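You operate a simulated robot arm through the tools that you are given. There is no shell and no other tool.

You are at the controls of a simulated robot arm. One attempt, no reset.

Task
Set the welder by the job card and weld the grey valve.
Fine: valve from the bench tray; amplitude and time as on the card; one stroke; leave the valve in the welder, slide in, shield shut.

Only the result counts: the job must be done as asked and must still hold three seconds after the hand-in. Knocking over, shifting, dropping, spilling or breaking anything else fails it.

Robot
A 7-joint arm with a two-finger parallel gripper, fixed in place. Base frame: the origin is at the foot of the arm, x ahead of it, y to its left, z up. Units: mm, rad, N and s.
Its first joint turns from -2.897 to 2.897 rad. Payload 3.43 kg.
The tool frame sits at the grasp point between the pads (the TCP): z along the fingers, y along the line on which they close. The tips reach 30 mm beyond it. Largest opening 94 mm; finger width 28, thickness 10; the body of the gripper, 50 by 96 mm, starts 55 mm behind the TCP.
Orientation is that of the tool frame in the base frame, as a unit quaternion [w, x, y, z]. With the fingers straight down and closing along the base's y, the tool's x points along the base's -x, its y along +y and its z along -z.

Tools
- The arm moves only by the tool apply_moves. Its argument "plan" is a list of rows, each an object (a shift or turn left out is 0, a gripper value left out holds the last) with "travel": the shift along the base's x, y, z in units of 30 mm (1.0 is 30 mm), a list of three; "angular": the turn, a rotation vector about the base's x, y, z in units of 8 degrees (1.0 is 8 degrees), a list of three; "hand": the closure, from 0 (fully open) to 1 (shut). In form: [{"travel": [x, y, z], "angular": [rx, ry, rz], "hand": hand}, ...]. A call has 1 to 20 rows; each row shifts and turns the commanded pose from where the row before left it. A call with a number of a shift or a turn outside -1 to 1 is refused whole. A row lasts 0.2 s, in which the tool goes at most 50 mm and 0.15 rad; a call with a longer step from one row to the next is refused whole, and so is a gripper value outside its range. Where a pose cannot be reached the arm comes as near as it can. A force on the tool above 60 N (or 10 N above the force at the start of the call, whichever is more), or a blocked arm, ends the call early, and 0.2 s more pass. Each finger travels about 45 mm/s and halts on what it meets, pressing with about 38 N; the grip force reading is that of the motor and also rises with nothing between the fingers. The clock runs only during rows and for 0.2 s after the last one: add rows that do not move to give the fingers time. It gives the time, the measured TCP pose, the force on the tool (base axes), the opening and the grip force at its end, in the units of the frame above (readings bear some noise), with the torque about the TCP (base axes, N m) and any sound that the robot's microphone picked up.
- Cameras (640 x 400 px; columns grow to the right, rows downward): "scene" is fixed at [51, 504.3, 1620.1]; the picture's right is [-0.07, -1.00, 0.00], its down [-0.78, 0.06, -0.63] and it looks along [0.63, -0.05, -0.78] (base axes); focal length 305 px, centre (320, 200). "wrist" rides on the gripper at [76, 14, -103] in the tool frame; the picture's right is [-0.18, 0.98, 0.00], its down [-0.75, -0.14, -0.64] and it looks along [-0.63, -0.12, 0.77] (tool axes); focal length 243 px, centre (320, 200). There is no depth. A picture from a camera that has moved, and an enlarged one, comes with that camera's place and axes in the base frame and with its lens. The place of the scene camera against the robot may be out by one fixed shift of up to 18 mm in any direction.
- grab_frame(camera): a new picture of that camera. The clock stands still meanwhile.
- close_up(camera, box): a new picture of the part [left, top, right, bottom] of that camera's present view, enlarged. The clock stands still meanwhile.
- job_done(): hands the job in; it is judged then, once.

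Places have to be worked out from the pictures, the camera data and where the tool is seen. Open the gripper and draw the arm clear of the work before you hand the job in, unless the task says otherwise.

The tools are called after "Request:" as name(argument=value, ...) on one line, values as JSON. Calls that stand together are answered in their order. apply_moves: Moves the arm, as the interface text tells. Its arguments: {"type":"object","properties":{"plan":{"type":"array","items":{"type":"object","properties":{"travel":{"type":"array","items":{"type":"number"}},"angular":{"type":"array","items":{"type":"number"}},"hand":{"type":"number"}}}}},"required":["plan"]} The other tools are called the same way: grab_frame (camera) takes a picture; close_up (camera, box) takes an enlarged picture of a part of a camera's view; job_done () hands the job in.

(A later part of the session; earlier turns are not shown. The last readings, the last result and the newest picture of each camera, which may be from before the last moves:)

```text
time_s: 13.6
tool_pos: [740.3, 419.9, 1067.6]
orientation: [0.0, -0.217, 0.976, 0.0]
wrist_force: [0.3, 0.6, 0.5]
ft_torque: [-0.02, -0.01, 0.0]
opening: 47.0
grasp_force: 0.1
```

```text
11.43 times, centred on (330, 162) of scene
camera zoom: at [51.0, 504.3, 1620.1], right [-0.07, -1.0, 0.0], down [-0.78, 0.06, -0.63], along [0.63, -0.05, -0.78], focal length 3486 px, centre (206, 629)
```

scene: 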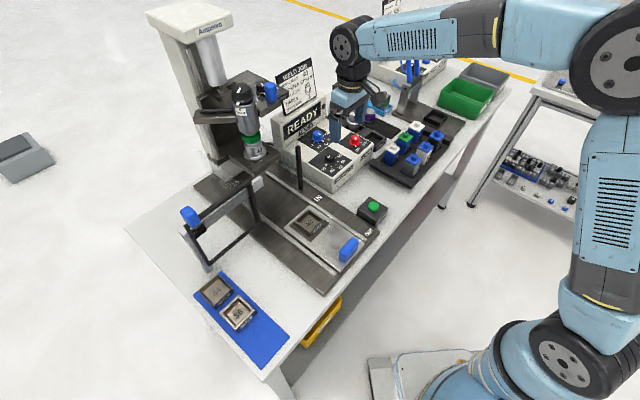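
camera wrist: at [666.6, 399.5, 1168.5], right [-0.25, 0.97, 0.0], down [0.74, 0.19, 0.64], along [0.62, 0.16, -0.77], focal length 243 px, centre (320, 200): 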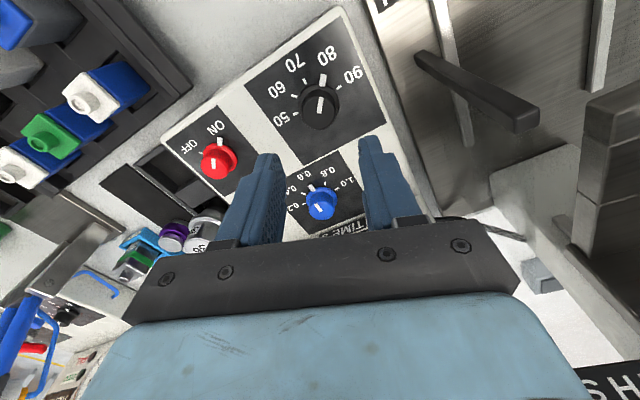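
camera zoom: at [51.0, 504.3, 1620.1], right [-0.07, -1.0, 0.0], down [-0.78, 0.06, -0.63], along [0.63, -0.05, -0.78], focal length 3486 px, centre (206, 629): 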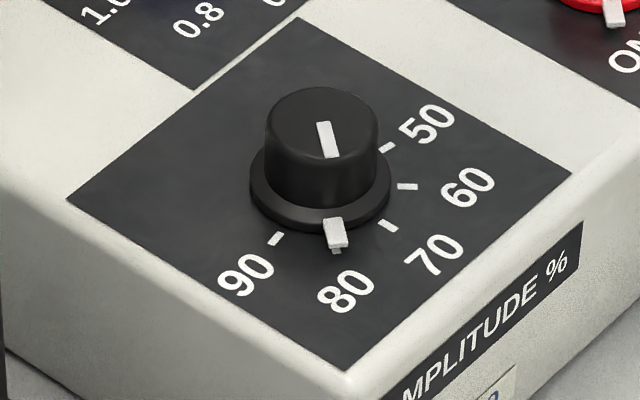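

Amplitude now reads 80. Before reaching in for the time knob I check how bulky the wrist is relative to the display and card behind that knob.

Request:
close_up(camera="scene", box=[260, 0, 440, 160])

Request:
close_up(camera="wrist", box=[270, 140, 400, 240])

```text
2.50 times, centred on (350, 80) of scene
camera zoom: at [51.0, 504.3, 1620.1], right [-0.07, -1.0, 0.0], down [-0.78, 0.06, -0.63], along [0.63, -0.05, -0.78], focal length 763 px, centre (245, 500)
```

zoom: 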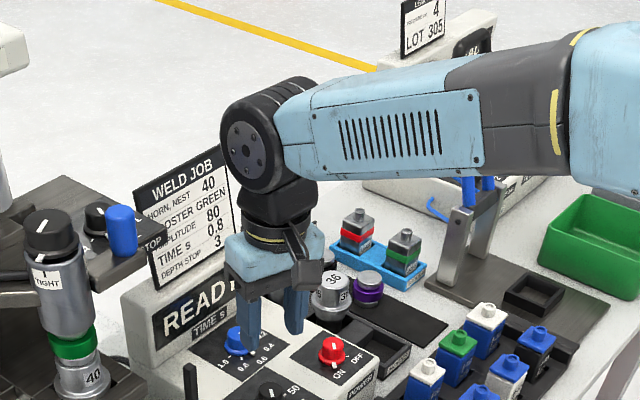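

```text
4.00 times, centred on (335, 190) of wrist
camera zoom: at [666.6, 399.5, 1168.5], right [-0.25, 0.97, 0.0], down [0.74, 0.19, 0.64], along [0.62, 0.16, -0.77], focal length 970 px, centre (260, 240)
```

zoom: 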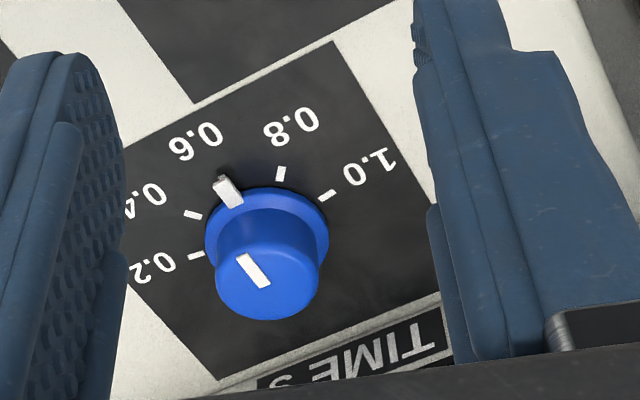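

The wrist joint would come near the card if I reach in vertically, so I'll approach the time knob with the tool leaned back 15° toward the robot (pads stay vertical, so the grip still works). First I turn to yaw 65°, tilt, and move above the time knob at a safe height.

Request:
apply_moves(plan=[{"angular": [0, 0, 1.0], "hand": 0.45}, {"angular": [0, 0, 1.0]}, {"angular": [0, 0, 1.0]}, {"angular": [0, 0, 1.0]}, {"angular": [0, 0, 1.0]}, {"angular": [0.85, -0.4, 0]}, {"angular": [0.85, -0.4, 0]}, {"travel": [0.8, 0.17, 0]}, {"travel": [0.8, 0.17, 0]}, {"travel": [0.8, 0.17, 0]}, {"travel": [0.8, 0.17, 0]}, {"travel": [0, 0, 0]}, {"travel": [0, 0, 0]}])

Request:
grab_frame(camera="wrist")

Request:
close_up(camera="scene", box=[240, 0, 420, 160])

```text
time_s: 16.4
tool_pos: [838.9, 438.9, 1062.8]
orientation: [0.11, -0.533, 0.836, 0.07]
wrist_force: [0.5, 0.6, -0.6]
ft_torque: [-0.01, -0.01, 0.01]
opening: 51.8
grasp_force: 0.0
```

```text
taken
camera wrist: at [783.4, 353.5, 1142.2], right [-0.82, 0.58, 0.05], down [0.37, 0.45, 0.82], along [0.45, 0.68, -0.58], focal length 243 px, centre (320, 200)
```

wrist: 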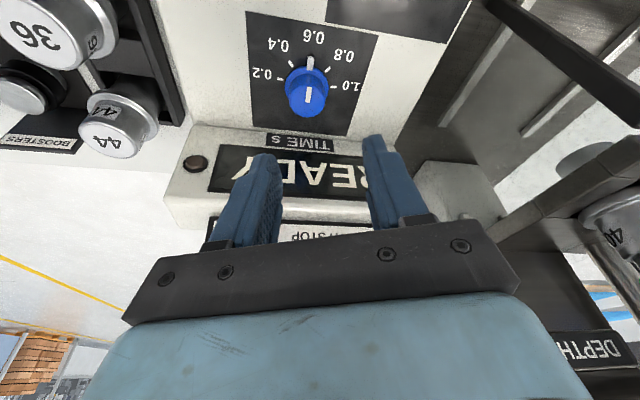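

```text
2.50 times, centred on (330, 80) of scene
camera zoom: at [51.0, 504.3, 1620.1], right [-0.07, -1.0, 0.0], down [-0.78, 0.06, -0.63], along [0.63, -0.05, -0.78], focal length 763 px, centre (295, 500)
```

zoom: 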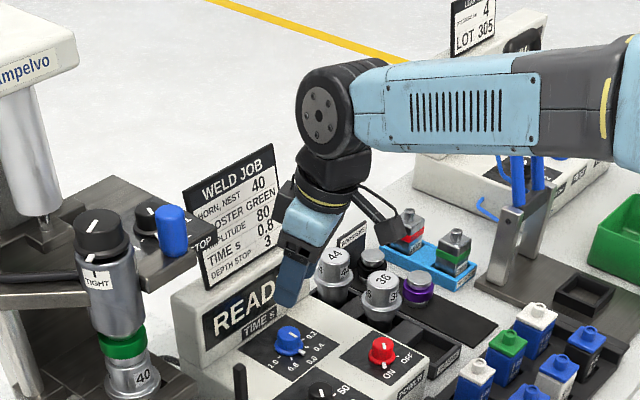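

Request:
close_up(camera="wrist", box=[260, 40, 360, 130])

Request:
close_up(camera="wrist", box=[180, 110, 460, 260])

```text
4.44 times, centred on (310, 85) of wrist
camera zoom: at [783.4, 353.5, 1142.2], right [-0.82, 0.58, 0.05], down [0.37, 0.45, 0.82], along [0.45, 0.68, -0.58], focal length 1078 px, centre (364, 711)
```

zoom: 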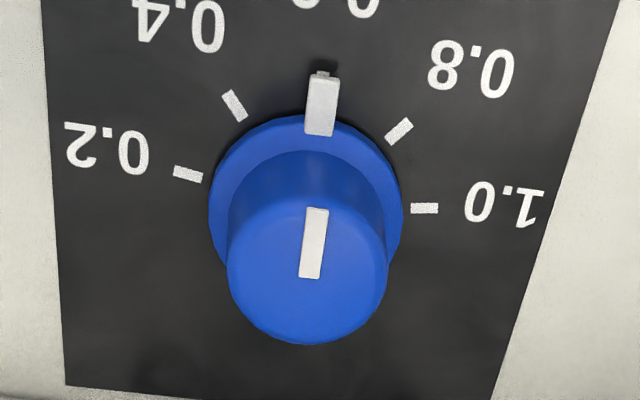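

```text
2.29 times, centred on (320, 185) of wrist
camera zoom: at [783.4, 353.5, 1142.2], right [-0.82, 0.58, 0.05], down [0.37, 0.45, 0.82], along [0.45, 0.68, -0.58], focal length 555 px, centre (320, 234)
```

zoom: 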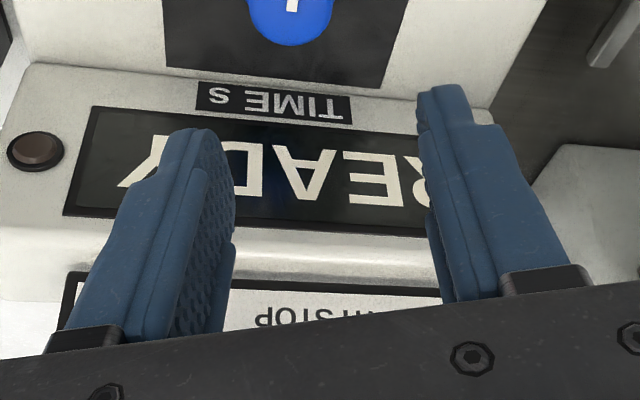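

The time knob axis comes out at (854,450), consistent with the earlier views. I shift onto it and lower to about 20 mm above the gripping height, then check.

Request:
apply_moves(plan=[{"travel": [0.4, 0.157, -0.6]}, {"travel": [0, 0, -0.8]}, {"travel": [0, 0, -0.7]}, {"travel": [0, 0, 0]}, {"travel": [0, 0, 0]}])

Request:
close_up(camera="wrist", box=[220, 60, 420, 210])

Request:
close_up(camera="scene", box=[240, 0, 420, 160])

```text
time_s: 17.6
tool_pos: [850.5, 444.9, 1001.6]
orientation: [0.11, -0.532, 0.836, 0.07]
wrist_force: [0.3, -0.5, -0.4]
ft_torque: [0.03, -0.02, 0.0]
opening: 51.6
grasp_force: 0.1
```

```text
2.67 times, centred on (320, 135) of wrist
camera zoom: at [795.3, 359.1, 1080.1], right [-0.82, 0.58, 0.05], down [0.37, 0.45, 0.82], along [0.45, 0.68, -0.58], focal length 647 px, centre (320, 373)
```

zoom: 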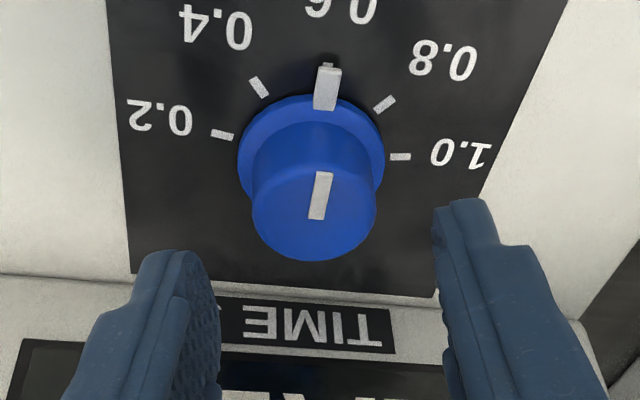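

```text
2.50 times, centred on (330, 80) of scene
camera zoom: at [51.0, 504.3, 1620.1], right [-0.07, -1.0, 0.0], down [-0.78, 0.06, -0.63], along [0.63, -0.05, -0.78], focal length 763 px, centre (295, 500)
```

zoom: 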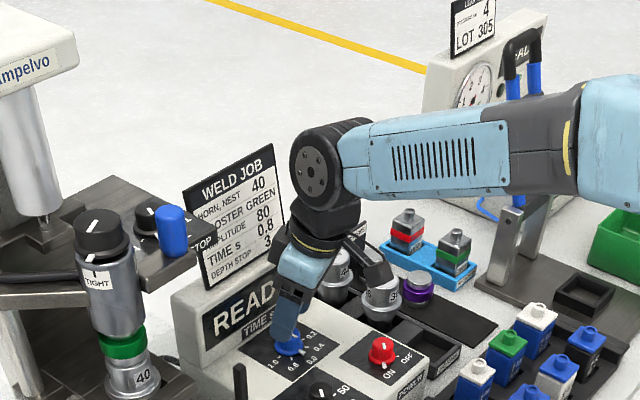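

The knob is nearly centred between the fingers, and the wrist is well clear of the card. I lower the last 24 mm and close on the knob.

Request:
apply_moves(plan=[{"travel": [0.035, -0.03, -0.42]}, {"travel": [0, 0, -0.4]}, {"travel": [0, 0, 0]}, {"travel": [0, 0, 0], "hand": 0.6}, {"travel": [0, 0, 0], "hand": 0.6}])

Request:
close_up(camera="wrist", box=[220, 60, 420, 210])

```text
time_s: 18.8
tool_pos: [851.5, 443.3, 977.9]
orientation: [0.11, -0.533, 0.836, 0.07]
wrist_force: [-0.4, 0.2, -0.6]
ft_torque: [-0.02, 0.03, -0.04]
opening: 37.5
grasp_force: 0.1
```

```text
2.67 times, centred on (320, 135) of wrist
camera zoom: at [796.1, 357.3, 1055.9], right [-0.82, 0.58, 0.05], down [0.37, 0.45, 0.82], along [0.45, 0.68, -0.58], focal length 647 px, centre (320, 373)
```

zoom: 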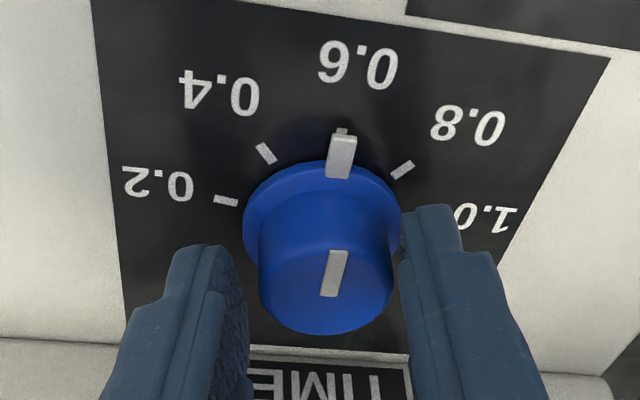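

Request:
apply_moves(plan=[{"travel": [0, 0, 0], "hand": 1.0}, {"travel": [0, 0, 0], "hand": 1.0}, {"travel": [0, 0, 0], "hand": 1.0}])

```text
time_s: 19.6
tool_pos: [850.6, 443.6, 976.3]
orientation: [0.11, -0.532, 0.837, 0.07]
wrist_force: [-9.6, 2.7, -1.7]
ft_torque: [-0.07, 0.14, 0.08]
opening: 30.7
grasp_force: 44.6
```

Gripped at 30.7 mm. Now I turn −40° about z (0.6 → 0.8), letting the tilted tool orbit the knob axis.

Request:
apply_moves(plan=[{"travel": [-0.03, 0.016, 0], "angular": [0, 0, -1.0], "hand": 1.0}, {"travel": [-0.026, 0.021, 0], "angular": [0, 0, -1.0]}, {"travel": [-0.022, 0.025, 0], "angular": [0, 0, -1.0]}, {"travel": [-0.018, 0.028, 0], "angular": [0, 0, -1.0]}, {"travel": [-0.014, 0.033, 0], "angular": [0, 0, -1.0]}, {"travel": [0, 0, 0]}, {"travel": [0, 0, 0]}])

Request:
close_up(camera="wrist", box=[220, 60, 420, 210])

Request:
close_up(camera="scene", box=[240, 0, 420, 160])

```text
time_s: 21.2
tool_pos: [846.1, 445.7, 978.7]
orientation: [0.127, -0.214, 0.968, 0.027]
wrist_force: [-22.0, -6.5, -6.1]
ft_torque: [-0.04, 1.07, 0.05]
opening: 30.5
grasp_force: 44.5
```

```text
2.67 times, centred on (320, 135) of wrist
camera zoom: at [750.1, 417.1, 1056.2], right [-0.25, 0.97, 0.05], down [0.57, 0.11, 0.81], along [0.78, 0.23, -0.58], focal length 647 px, centre (320, 373)
```

zoom: 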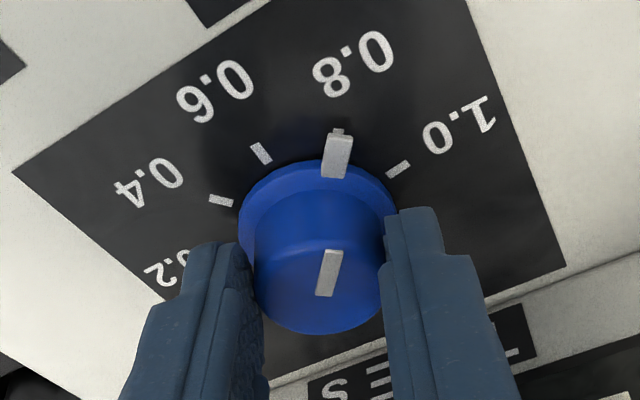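

```text
2.50 times, centred on (330, 80) of scene
camera zoom: at [51.0, 504.3, 1620.1], right [-0.07, -1.0, 0.0], down [-0.78, 0.06, -0.63], along [0.63, -0.05, -0.78], focal length 763 px, centre (295, 500)
```

zoom: 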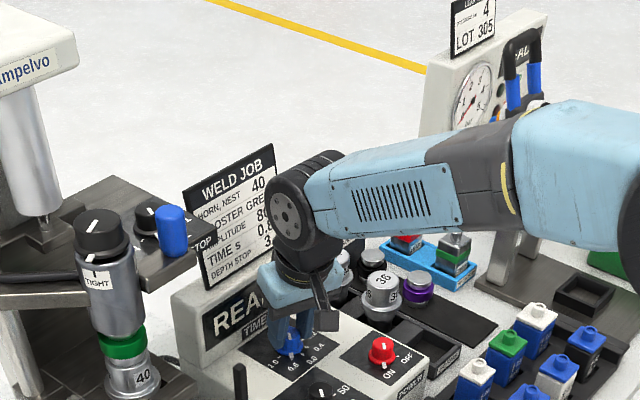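

The pointer lines up with the 0.8 tick. I release, lift straight up and check both knobs.

Request:
apply_moves(plan=[{"travel": [0, 0, 0], "hand": 0.5}, {"travel": [0, 0, 0], "hand": 0.5}, {"travel": [0, 0, 0], "hand": 0.5}, {"travel": [0, 0, 0.7]}, {"travel": [-0.2, -0.1, 1]}, {"travel": [-0.6, -0.3, 1]}, {"travel": [-0.6, -0.3, 1]}, {"travel": [0, 0, 0]}])

Request:
grab_frame(camera="wrist")

Request:
close_up(camera="scene", box=[285, 110, 365, 185])

```text
time_s: 23.0
tool_pos: [807.2, 426.3, 1089.9]
orientation: [0.127, -0.214, 0.968, 0.028]
wrist_force: [0.5, 0.3, -0.2]
ft_torque: [0.02, -0.01, 0.0]
opening: 46.7
grasp_force: 0.0
```

```text
taken
camera wrist: at [711.2, 396.1, 1167.6], right [-0.25, 0.97, 0.05], down [0.57, 0.11, 0.82], along [0.78, 0.23, -0.58], focal length 243 px, centre (320, 200)
```

wrist: 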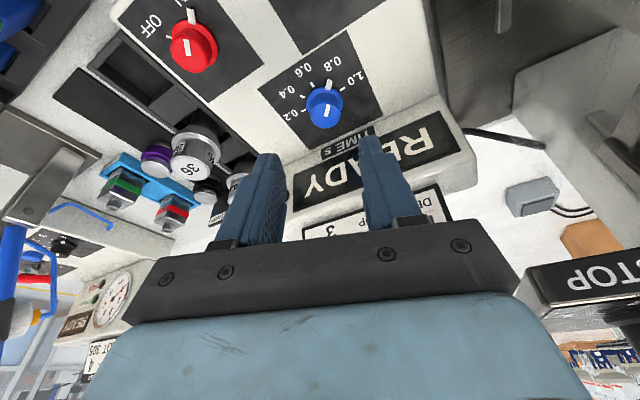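

```text
5.33 times, centred on (325, 148) of scene
camera zoom: at [51.0, 504.3, 1620.1], right [-0.07, -1.0, 0.0], down [-0.78, 0.06, -0.63], along [0.63, -0.05, -0.78], focal length 1627 px, centre (293, 480)
```

zoom: 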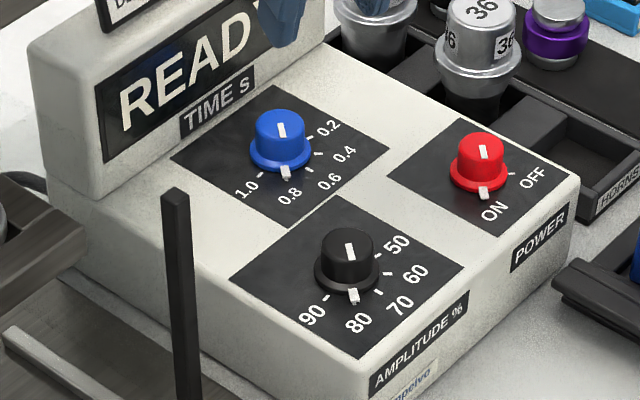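

Time is at 0.8 and amplitude at 80. I double-check the time knob at higher zoom.

Request:
close_up(camera="scene", box=[296, 120, 336, 150])

Request:
close_up(camera="wrist", box=[280, 40, 380, 140])

```text
13.33 times, centred on (316, 135) of scene
camera zoom: at [51.0, 504.3, 1620.1], right [-0.07, -1.0, 0.0], down [-0.78, 0.06, -0.63], along [0.63, -0.05, -0.78], focal length 4067 px, centre (373, 1067)
```

zoom: 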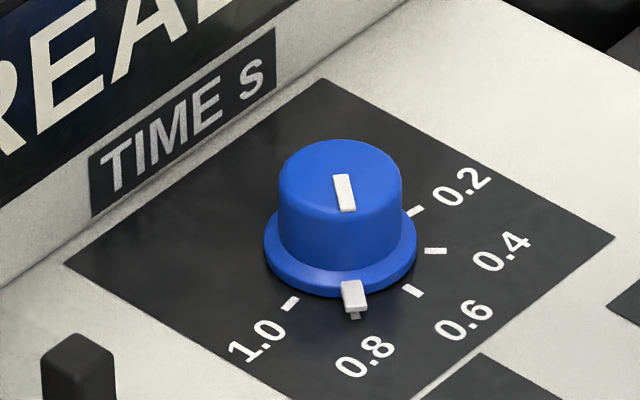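

```text
4.00 times, centred on (330, 90) of wrist
camera zoom: at [711.2, 396.1, 1167.6], right [-0.25, 0.97, 0.05], down [0.57, 0.11, 0.82], along [0.78, 0.23, -0.58], focal length 970 px, centre (280, 640)
```

zoom: 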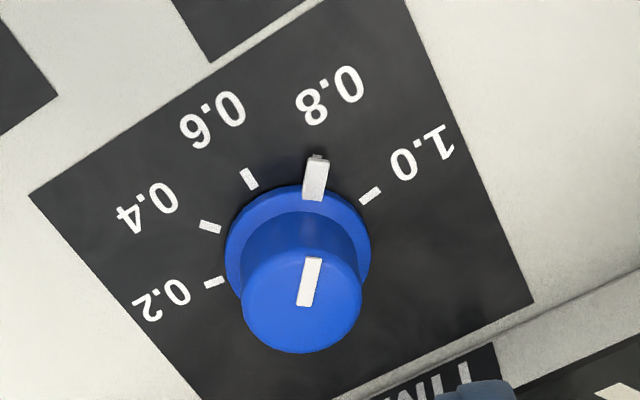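

Both settings match the card. Now I straighten the tool, line it up with the bench (yaw ≈45°), and travel high over to the valve tray; two wrist views put the grey valve's cap at about (743,148), top z≈937.

Request:
apply_moves(plan=[{"travel": [-0.5, -0.5, 1], "hand": 0}, {"travel": [-0.3, -1, 0.3], "angular": [-0.396, 0.85, 0]}, {"travel": [-0.2, -1, 0], "angular": [-0.396, 0.85, 0]}, {"travel": [-0.2, -1, 0], "angular": [0, 0, 0.83]}, {"travel": [-0.2, -1, 0], "angular": [0, 0, 0.83]}, {"travel": [-0.2, -1, 0], "angular": [0, 0, 0.83]}, {"travel": [-0.2, -1, 0]}, {"travel": [-0.2, -1, 0]}, {"travel": [-0.1, -1, 0]}, {"travel": [-0.1, -0.8, 0]}, {"travel": [0, 0, 0]}, {"travel": [0, 0, 0]}])

Request:
grab_frame(camera="wrist")

```text
time_s: 25.6
tool_pos: [740.2, 145.3, 1129.1]
orientation: [0.0, -0.381, 0.924, 0.0]
wrist_force: [-0.2, 0.0, 0.1]
ft_torque: [0.01, 0.02, 0.0]
opening: 94.1
grasp_force: 0.1
```

```text
taken
camera wrist: at [676.4, 101.8, 1230.2], right [-0.56, 0.83, 0.0], down [0.63, 0.43, 0.64], along [0.53, 0.36, -0.77], focal length 243 px, centre (320, 200)
```

wrist: 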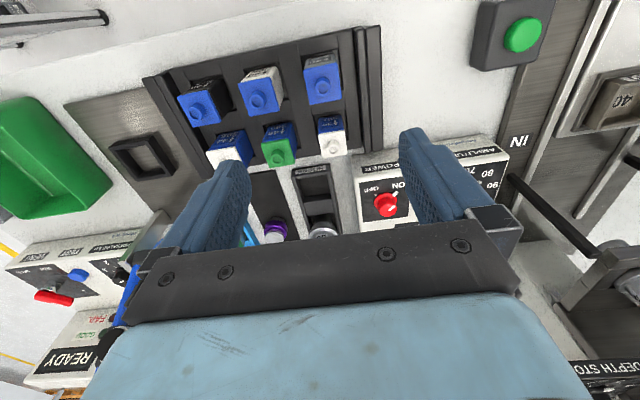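

Request:
close_up(camera="wrist", box=[270, 25, 390, 165])

Request:
close_up(camera="wrist", box=[295, 40, 355, 110])

```text
2.86 times, centred on (330, 95) of wrist
camera zoom: at [676.4, 101.8, 1230.2], right [-0.56, 0.83, 0.0], down [0.63, 0.43, 0.64], along [0.53, 0.36, -0.77], focal length 693 px, centre (291, 500)
```

zoom: 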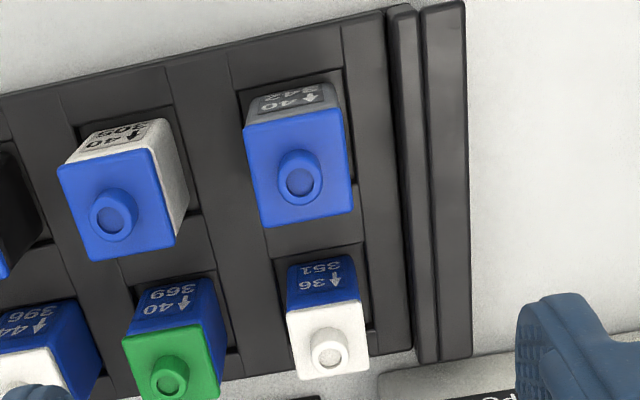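

```text
5.71 times, centred on (325, 75) of wrist
camera zoom: at [676.4, 101.8, 1230.2], right [-0.56, 0.83, 0.0], down [0.63, 0.43, 0.64], along [0.53, 0.36, -0.77], focal length 1386 px, centre (291, 914)
```

zoom: 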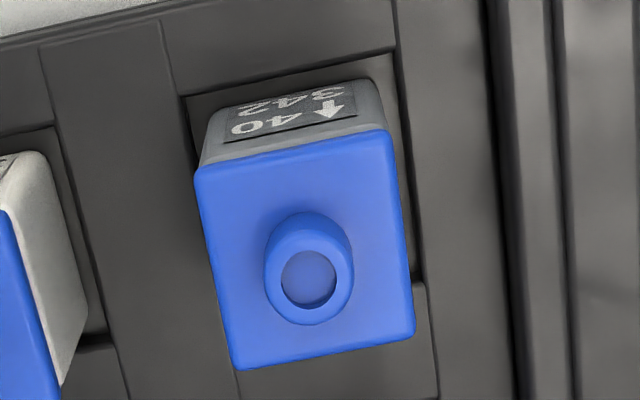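

The grey valve is aligned with the bench at about 44°, axis near (740,149), cap top z≈933, neighbours 77 mm away. I part-close the fingers to 50 mm, centre over it and lower to TCP z≈1000 to check.

Request:
apply_moves(plan=[{"travel": [0, 0.11, -0.86], "angular": [0, 0, -0.06], "hand": 0.468}, {"travel": [0, 0, -0.86]}, {"travel": [0, 0, -0.86]}, {"travel": [0, 0, -0.86]}, {"travel": [0, 0, -0.86]}, {"travel": [0, 0, 0]}, {"travel": [0, 0, 0]}])

Request:
grab_frame(camera="wrist")

Request:
close_up(camera="wrist", box=[230, 50, 410, 200])

```text
time_s: 27.2
tool_pos: [739.8, 149.6, 997.0]
orientation: [0.0, -0.378, 0.926, 0.0]
wrist_force: [0.1, 0.7, 0.1]
ft_torque: [-0.01, 0.01, 0.03]
opening: 50.2
grasp_force: 0.1
```

```text
taken
camera wrist: at [676.2, 106.2, 1099.8], right [-0.56, 0.83, 0.0], down [0.64, 0.43, 0.64], along [0.53, 0.36, -0.77], focal length 243 px, centre (320, 200)
```

wrist: 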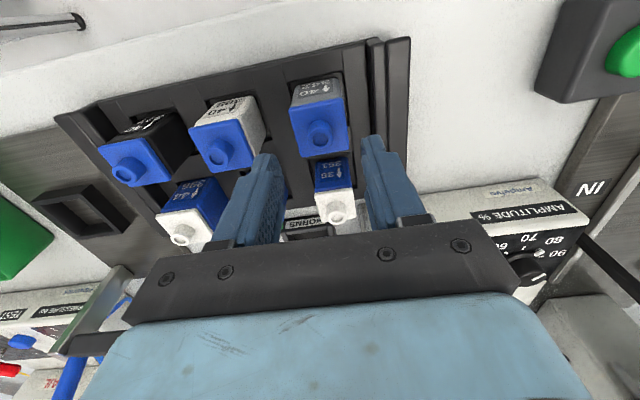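

```text
2.67 times, centred on (320, 125) of wrist
camera zoom: at [676.2, 106.2, 1099.8], right [-0.56, 0.83, 0.0], down [0.64, 0.43, 0.64], along [0.53, 0.36, -0.77], focal length 647 px, centre (320, 400)
```

zoom: 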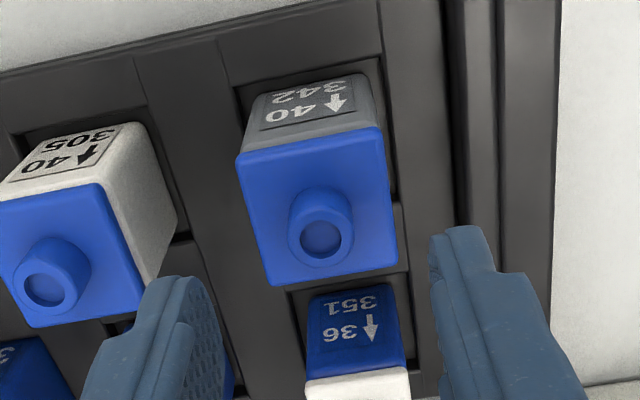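

Everything is centred (cap knob exactly on the tool axis). I descend to TCP z≈918 so the pads straddle the cap and upper body, and then close.

Request:
apply_moves(plan=[{"travel": [0, 0, -0.9]}, {"travel": [0, 0, -0.9]}, {"travel": [0, 0, -0.5]}, {"travel": [0, 0, 0]}, {"travel": [0, 0, 0]}])

Request:
grab_frame(camera="wrist")

Request:
close_up(camera="scene", box=[370, 90, 470, 190])

```text
time_s: 28.4
tool_pos: [739.5, 149.8, 930.0]
orientation: [-0.001, -0.377, 0.926, 0.001]
wrist_force: [-0.1, -0.9, -0.3]
ft_torque: [-0.01, -0.01, 0.0]
opening: 49.9
grasp_force: 0.0
```

```text
taken
camera wrist: at [676.2, 105.7, 1030.5], right [-0.56, 0.83, 0.0], down [0.64, 0.43, 0.64], along [0.53, 0.36, -0.77], focal length 243 px, centre (320, 200)
```

wrist: 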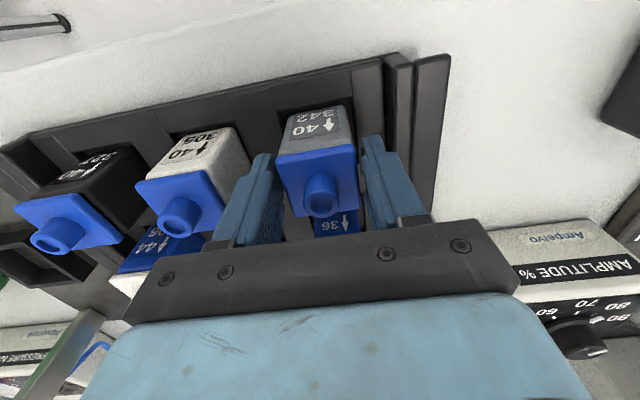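

```text
4.00 times, centred on (420, 140) of scene
camera zoom: at [51.0, 504.3, 1620.1], right [-0.07, -1.0, 0.0], down [-0.78, 0.06, -0.63], along [0.63, -0.05, -0.78], focal length 1220 px, centre (-80, 440)
```

zoom: 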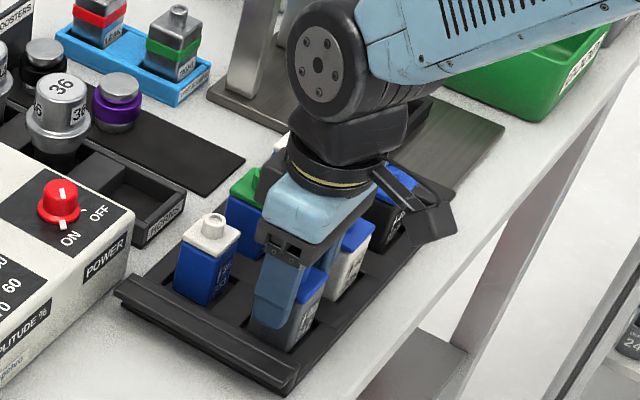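

Request:
close_up(camera="wrist", box=[220, 90, 420, 250])

```text
2.50 times, centred on (320, 170) of wrist
camera zoom: at [676.2, 105.7, 1030.5], right [-0.56, 0.83, 0.0], down [0.64, 0.43, 0.64], along [0.53, 0.36, -0.77], focal length 606 px, centre (320, 275)
```

zoom: 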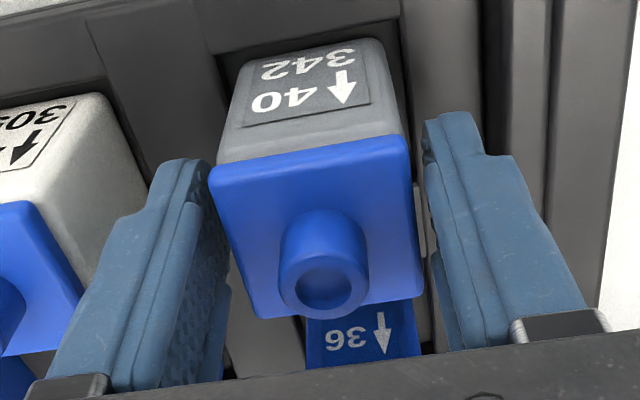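

Request:
apply_moves(plan=[{"travel": [0, 0, -0.23]}, {"travel": [0, 0, 0]}, {"travel": [0, 0, 0], "hand": 1.0}, {"travel": [0, 0, 0], "hand": 1.0}, {"travel": [0, 0, 0], "hand": 1.0}, {"travel": [0, 0, 0], "hand": 1.0}])

Request:
close_up(camera="wrist", box=[220, 90, 420, 250])

```text
time_s: 29.8
tool_pos: [740.9, 149.7, 921.6]
orientation: [-0.001, -0.378, 0.926, 0.0]
wrist_force: [1.6, 0.7, 2.4]
ft_torque: [0.04, -0.1, -0.03]
opening: 43.8
grasp_force: 38.3
```

```text
2.50 times, centred on (320, 170) of wrist
camera zoom: at [676.3, 105.7, 1024.0], right [-0.56, 0.83, 0.0], down [0.64, 0.43, 0.64], along [0.53, 0.36, -0.77], focal length 606 px, centre (320, 275)
```

zoom: 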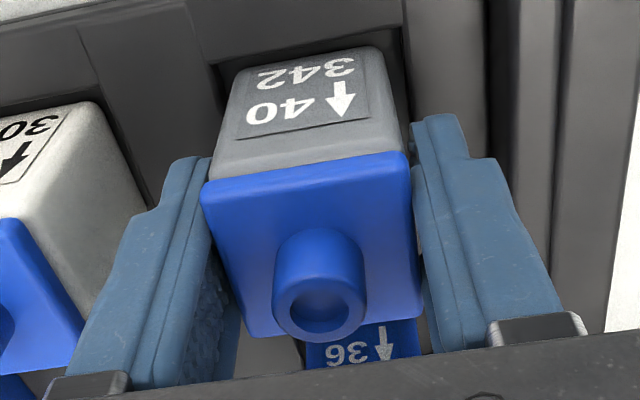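

The valve is gripped across the cap (43.8 mm opening, 38 N). I lift it straight up and check it stays square in the fingers.

Request:
apply_moves(plan=[{"travel": [0, 0, 0.5], "hand": 1.0}, {"travel": [0, 0, 0.7]}, {"travel": [0, 0, 1]}, {"travel": [0, 0, 1]}, {"travel": [0, 0, 1]}, {"travel": [0, 0, 0]}, {"travel": [0, 0, 0]}])

Request:
grab_frame(camera="wrist")

Request:
close_up(camera="scene", box=[360, 60, 480, 190])

```text
time_s: 31.4
tool_pos: [739.0, 149.2, 1048.5]
orientation: [0.0, -0.378, 0.926, -0.001]
wrist_force: [0.0, -0.2, -0.5]
ft_torque: [-0.01, -0.03, -0.04]
opening: 43.9
grasp_force: 38.2
```

```text
taken
camera wrist: at [674.9, 106.4, 1150.5], right [-0.56, 0.83, 0.0], down [0.64, 0.43, 0.64], along [0.53, 0.36, -0.77], focal length 243 px, centre (320, 200)
```

wrist: 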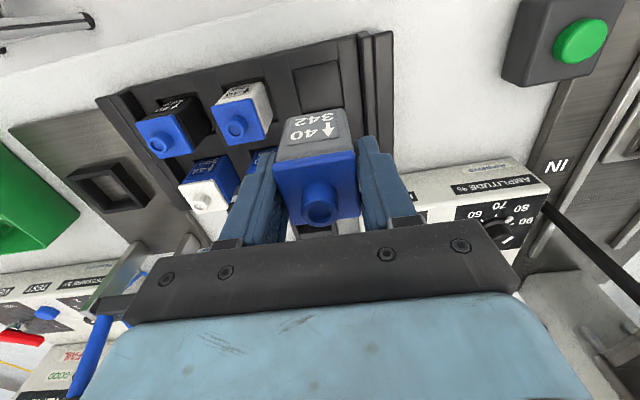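

```text
3.08 times, centred on (420, 125) of scene
camera zoom: at [51.0, 504.3, 1620.1], right [-0.07, -1.0, 0.0], down [-0.78, 0.06, -0.63], along [0.63, -0.05, -0.78], focal length 938 px, centre (12, 431)
```

zoom: 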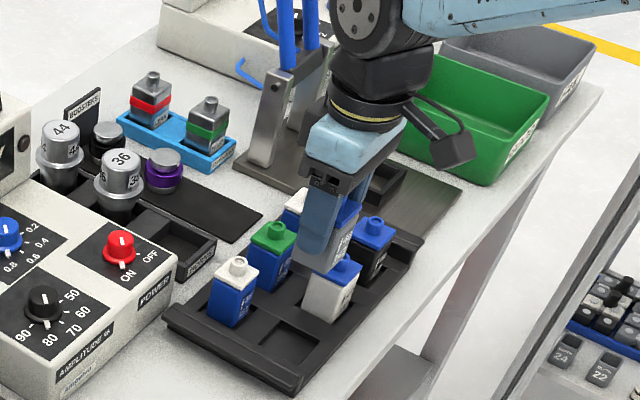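

Request:
close_up(camera="wrist", box=[240, 90, 400, 240])

Request:
close_up(camera="wrist", box=[490, 0, 640, 180])

```text
2.67 times, centred on (320, 165) of wrist
camera zoom: at [674.9, 106.4, 1150.5], right [-0.56, 0.83, 0.0], down [0.64, 0.43, 0.64], along [0.53, 0.36, -0.77], focal length 647 px, centre (320, 293)
```

zoom: 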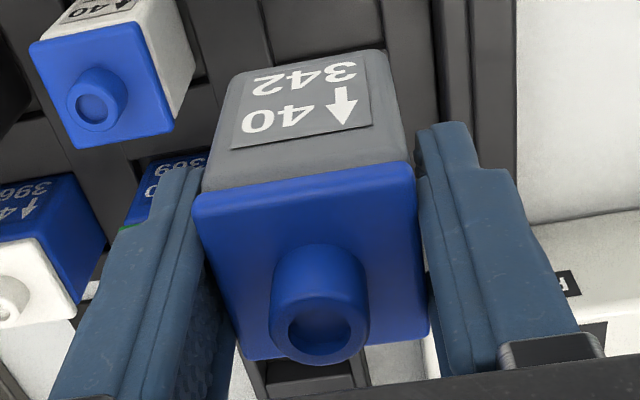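

```text
2.22 times, centred on (565, 90) of wrist
camera zoom: at [674.9, 106.4, 1150.5], right [-0.56, 0.83, 0.0], down [0.64, 0.43, 0.64], along [0.53, 0.36, -0.77], focal length 539 px, centre (-224, 444)
```

zoom: 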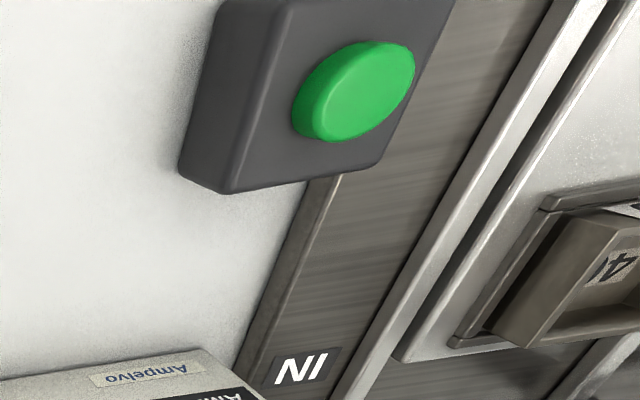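

The valve is held square. I carry it (raised a little) toward the slide, stopping to the right of the nest so the wrist camera can see the nest unobstructed.

Request:
apply_moves(plan=[{"travel": [-0.2, 0.4, 1], "hand": 1.0}, {"travel": [-0.427, 0.937, 0]}, {"travel": [-0.427, 0.937, 0]}, {"travel": [-0.427, 0.937, 0]}, {"travel": [-0.427, 0.937, 0]}, {"travel": [-0.427, 0.937, 0]}, {"travel": [-0.427, 0.937, 0]}, {"travel": [-0.427, 0.937, 0]}, {"travel": [-0.427, 0.937, 0]}, {"travel": [-0.427, 0.937, 0]}, {"travel": [-0.2, 0.5, 0]}, {"travel": [0, 0, 0]}, {"travel": [0, 0, 0]}])

Request:
grab_frame(camera="wrist")

Request:
grab_frame(camera="scene")

```text
time_s: 34.2
tool_pos: [614.0, 429.5, 1079.6]
orientation: [0.001, -0.378, 0.926, 0.0]
wrist_force: [0.0, 0.3, -1.9]
ft_torque: [-0.04, 0.05, -0.02]
opening: 43.8
grasp_force: 37.9
```

```text
taken
camera wrist: at [550.0, 385.7, 1180.5], right [-0.56, 0.83, 0.0], down [0.64, 0.43, 0.64], along [0.53, 0.36, -0.77], focal length 243 px, centre (320, 200)
```

wrist: 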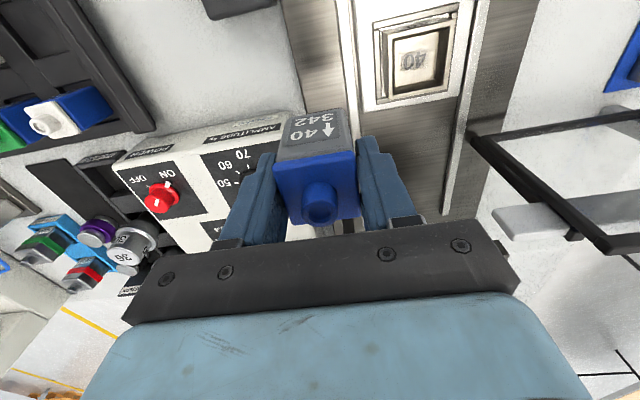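

```text
taken
```

scene: 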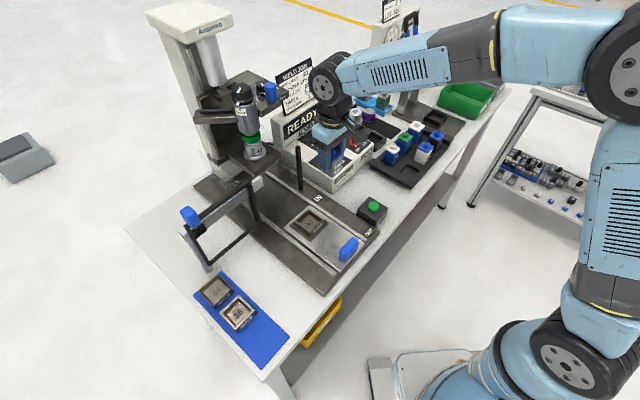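

Request:
close_up(camera="wrist", box=[350, 0, 490, 110])

Request:
close_up(camera="wrist", box=[440, 80, 640, 260])

```text
3.64 times, centred on (420, 55) of wrist
camera zoom: at [550.0, 385.7, 1180.5], right [-0.56, 0.83, 0.0], down [0.64, 0.43, 0.64], along [0.53, 0.36, -0.77], focal length 882 px, centre (-44, 727)
```

zoom: 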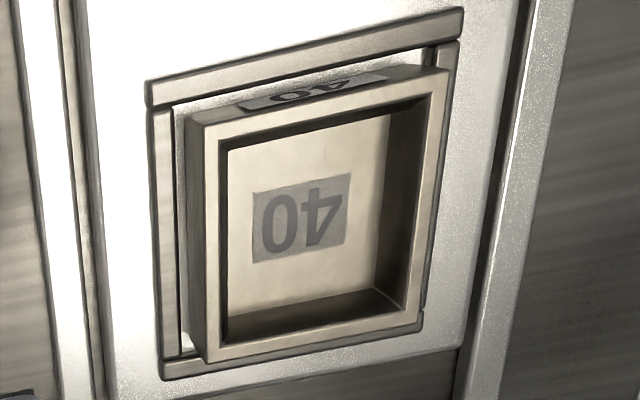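

```text
2.22 times, centred on (540, 170) of wrist
camera zoom: at [550.0, 385.7, 1180.5], right [-0.56, 0.83, 0.0], down [0.64, 0.43, 0.64], along [0.53, 0.36, -0.77], focal length 539 px, centre (-169, 267)
```

zoom: 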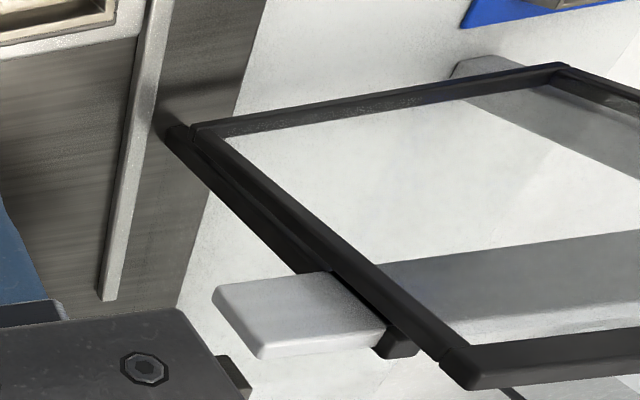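

The nest (about 61 mm outer) is near (536,500). I move nearly above it so it shows ahead of the held valve's front face, to fix its exact place.

Request:
apply_moves(plan=[{"travel": [-0.49, 0.69, 0], "hand": 1.0}, {"travel": [-0.49, 0.69, 0]}, {"travel": [-0.49, 0.69, 0]}, {"travel": [-0.49, 0.69, 0]}, {"travel": [0, 0, 0]}, {"travel": [0, 0, 0]}])

Request:
grab_frame(camera="wrist")

Request:
close_up(camera="wrist", box=[240, 0, 400, 150])

Request:
close_up(camera="scene", box=[230, 130, 390, 270])

```text
time_s: 35.6
tool_pos: [554.6, 513.2, 1080.2]
orientation: [-0.001, -0.378, 0.926, 0.0]
wrist_force: [-0.5, -0.7, -1.1]
ft_torque: [0.01, -0.01, 0.0]
opening: 43.7
grasp_force: 37.6
```

```text
taken
camera wrist: at [490.3, 469.2, 1182.0], right [-0.56, 0.83, 0.0], down [0.64, 0.43, 0.64], along [0.53, 0.36, -0.77], focal length 243 px, centre (320, 200)
```

wrist: 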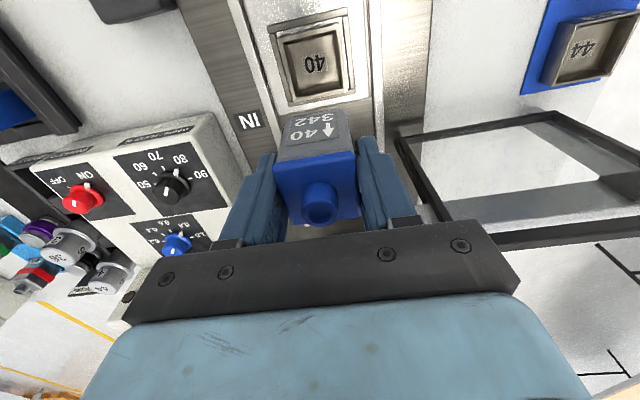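

```text
2.67 times, centred on (320, 75) of wrist
camera zoom: at [490.3, 469.2, 1182.0], right [-0.56, 0.83, 0.0], down [0.64, 0.43, 0.64], along [0.53, 0.36, -0.77], focal length 647 px, centre (320, 533)
```

zoom: 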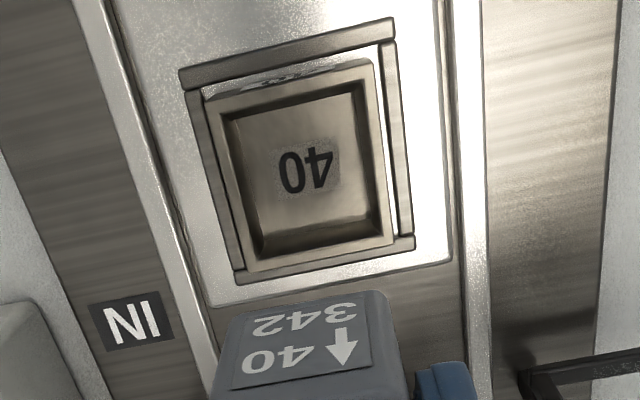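

```text
2.86 times, centred on (310, 200) of scene
camera zoom: at [51.0, 504.3, 1620.1], right [-0.07, -1.0, 0.0], down [-0.78, 0.06, -0.63], along [0.63, -0.05, -0.78], focal length 872 px, centre (349, 200)
```

zoom: 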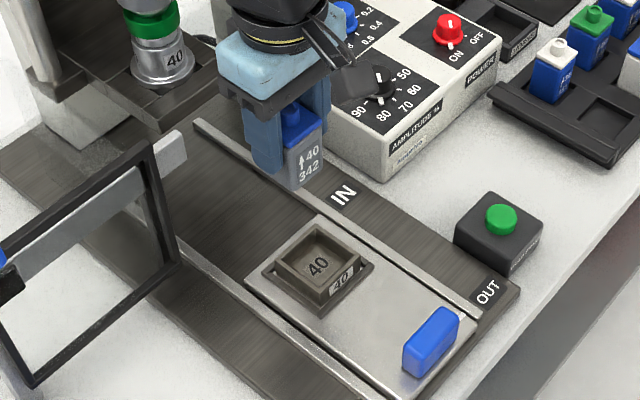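

The nest's two views agree: centre about (537,494), rim z≈915, with a tapered pocket. The held valve sits a few mm ahead of the tool axis with its bottom about 68 mm below the TCP, so I go to TCP (534,491,1012), just above the rim, and look.

Request:
apply_moves(plan=[{"travel": [-0.35, -0.37, -0.7], "hand": 1.0}, {"travel": [-0.34, -0.37, -0.8]}, {"travel": [0, 0, -0.75]}, {"travel": [0, 0, 0]}, {"travel": [0, 0, 0]}])

Request:
grab_frame(camera="wrist")

Request:
close_up(camera="wrist", box=[240, 20, 400, 240])

Request:
close_up(camera="scene", box=[270, 165, 350, 245])

```text
time_s: 36.8
tool_pos: [535.1, 490.9, 1013.8]
orientation: [-0.001, -0.378, 0.926, -0.001]
wrist_force: [-0.2, -0.9, -0.6]
ft_torque: [0.03, 0.03, 0.02]
opening: 43.9
grasp_force: 38.3
```

```text
taken
camera wrist: at [469.8, 447.3, 1115.0], right [-0.56, 0.83, 0.0], down [0.64, 0.43, 0.64], along [0.53, 0.36, -0.77], focal length 243 px, centre (320, 200)
```

wrist: 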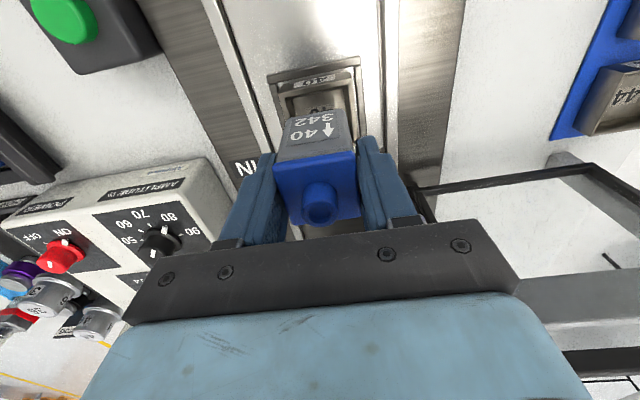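

```text
1.82 times, centred on (320, 130) of wrist
camera zoom: at [469.8, 447.3, 1115.0], right [-0.56, 0.83, 0.0], down [0.64, 0.43, 0.64], along [0.53, 0.36, -0.77], focal length 441 px, centre (320, 327)
```

zoom: 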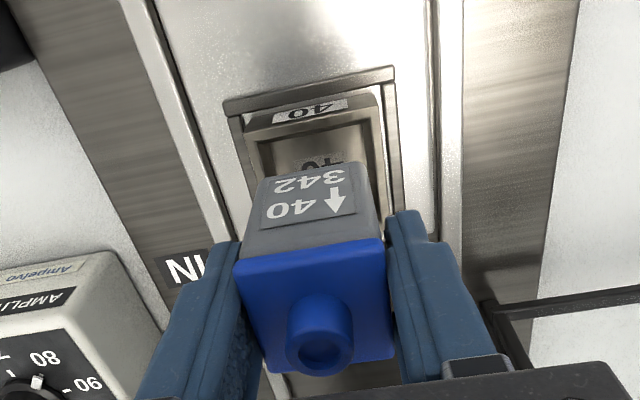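

```text
5.00 times, centred on (310, 205) of scene
camera zoom: at [51.0, 504.3, 1620.1], right [-0.07, -1.0, 0.0], down [-0.78, 0.06, -0.63], along [0.63, -0.05, -0.78], focal length 1525 px, centre (370, 175)
```

zoom: 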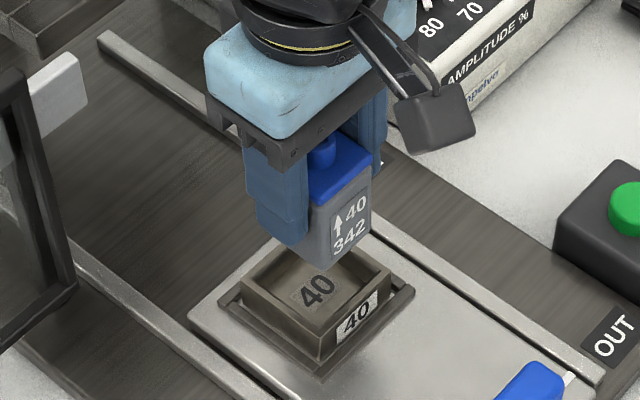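

Request:
close_up(camera="wrist", box=[265, 50, 375, 170])

Request:
close_up(camera="scene", box=[290, 185, 340, 240])

```text
3.33 times, centred on (320, 110) of wrist
camera zoom: at [469.8, 447.3, 1115.0], right [-0.56, 0.83, 0.0], down [0.64, 0.43, 0.64], along [0.53, 0.36, -0.77], focal length 809 px, centre (320, 500)
```

zoom: 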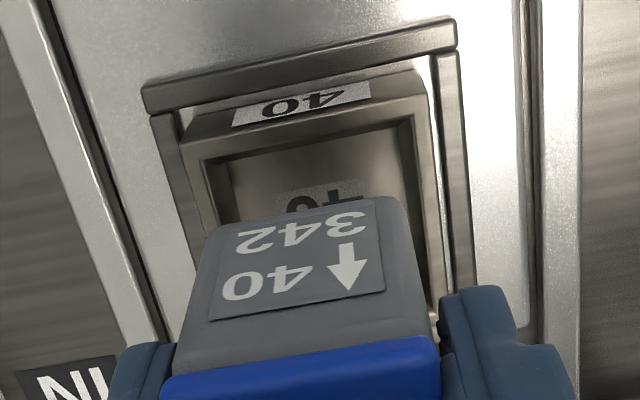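

```text
7.27 times, centred on (315, 212) of scene
camera zoom: at [51.0, 504.3, 1620.1], right [-0.07, -1.0, 0.0], down [-0.78, 0.06, -0.63], along [0.63, -0.05, -0.78], focal length 2218 px, centre (356, 109)
```

zoom: 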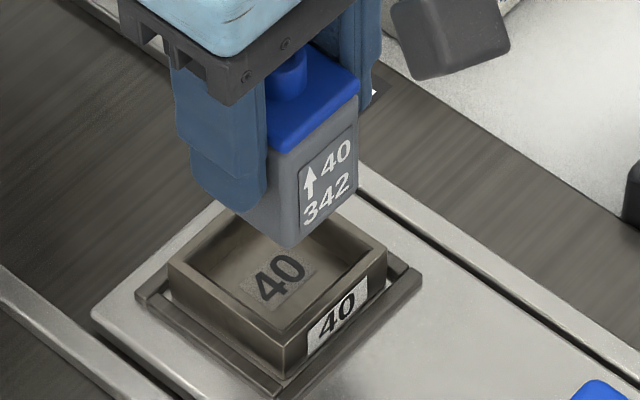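

Valve and nest line up within about 2 mm and the yaw matches. I lower 33 mm so the bottom is near the rim, then check again.

Request:
apply_moves(plan=[{"travel": [0, 0, -0.4], "hand": 1.0}, {"travel": [0, 0, -0.4]}, {"travel": [0, 0, -0.3]}, {"travel": [0, 0, 0]}, {"travel": [0, 0, 0]}])

Request:
close_up(camera="wrist", box=[265, 70, 375, 190])

Request:
close_up(camera="scene", box=[290, 185, 340, 240])

```text
time_s: 38.0
tool_pos: [532.8, 492.1, 978.8]
orientation: [0.0, -0.378, 0.926, 0.0]
wrist_force: [0.7, 0.5, -0.3]
ft_torque: [0.0, 0.0, 0.01]
opening: 43.8
grasp_force: 38.4
```

```text
3.33 times, centred on (320, 130) of wrist
camera zoom: at [468.7, 447.7, 1080.7], right [-0.56, 0.83, 0.0], down [0.64, 0.43, 0.64], along [0.53, 0.36, -0.77], focal length 809 px, centre (320, 433)
```

zoom: 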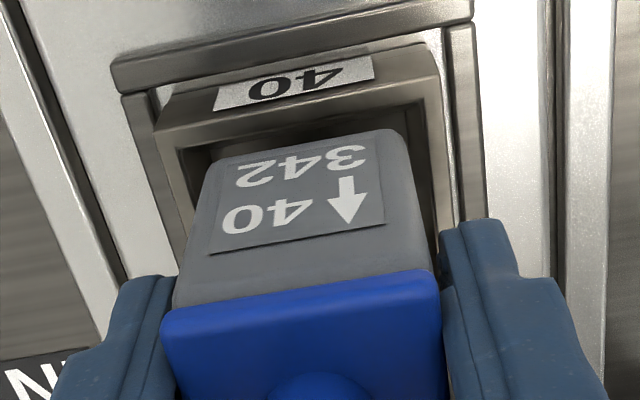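

```text
7.27 times, centred on (315, 212) of scene
camera zoom: at [51.0, 504.3, 1620.1], right [-0.07, -1.0, 0.0], down [-0.78, 0.06, -0.63], along [0.63, -0.05, -0.78], focal length 2218 px, centre (356, 109)
```

zoom: 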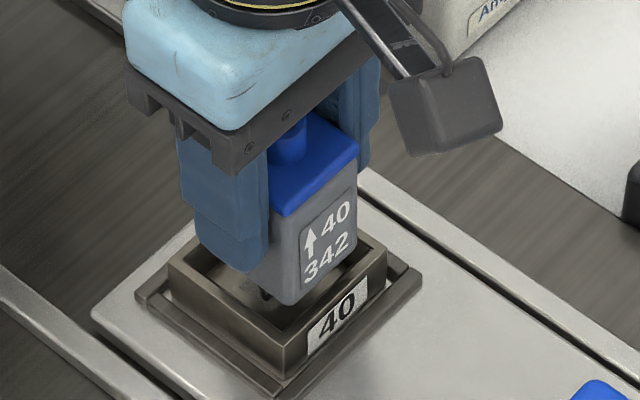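

Alignment still looks good, with even gaps left and right. I lower in small steps, watching the force for contact with the nest floor.

Request:
apply_moves(plan=[{"travel": [0, 0, -0.17], "hand": 1.0}, {"travel": [0, 0, -0.17]}, {"travel": [0, 0, 0]}])

Request:
close_up(camera="wrist", box=[265, 70, 375, 190])

```text
time_s: 38.8
tool_pos: [535.1, 491.8, 968.5]
orientation: [0.001, -0.378, 0.926, 0.001]
wrist_force: [2.3, 3.0, 2.9]
ft_torque: [0.05, -0.07, -0.05]
opening: 44.0
grasp_force: 38.3
```

```text
3.33 times, centred on (320, 130) of wrist
camera zoom: at [469.5, 447.9, 1070.1], right [-0.56, 0.83, 0.0], down [0.64, 0.43, 0.64], along [0.53, 0.36, -0.77], focal length 809 px, centre (320, 433)
```

zoom: 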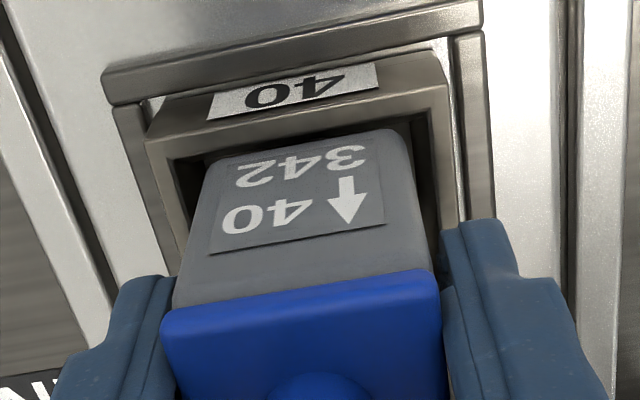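

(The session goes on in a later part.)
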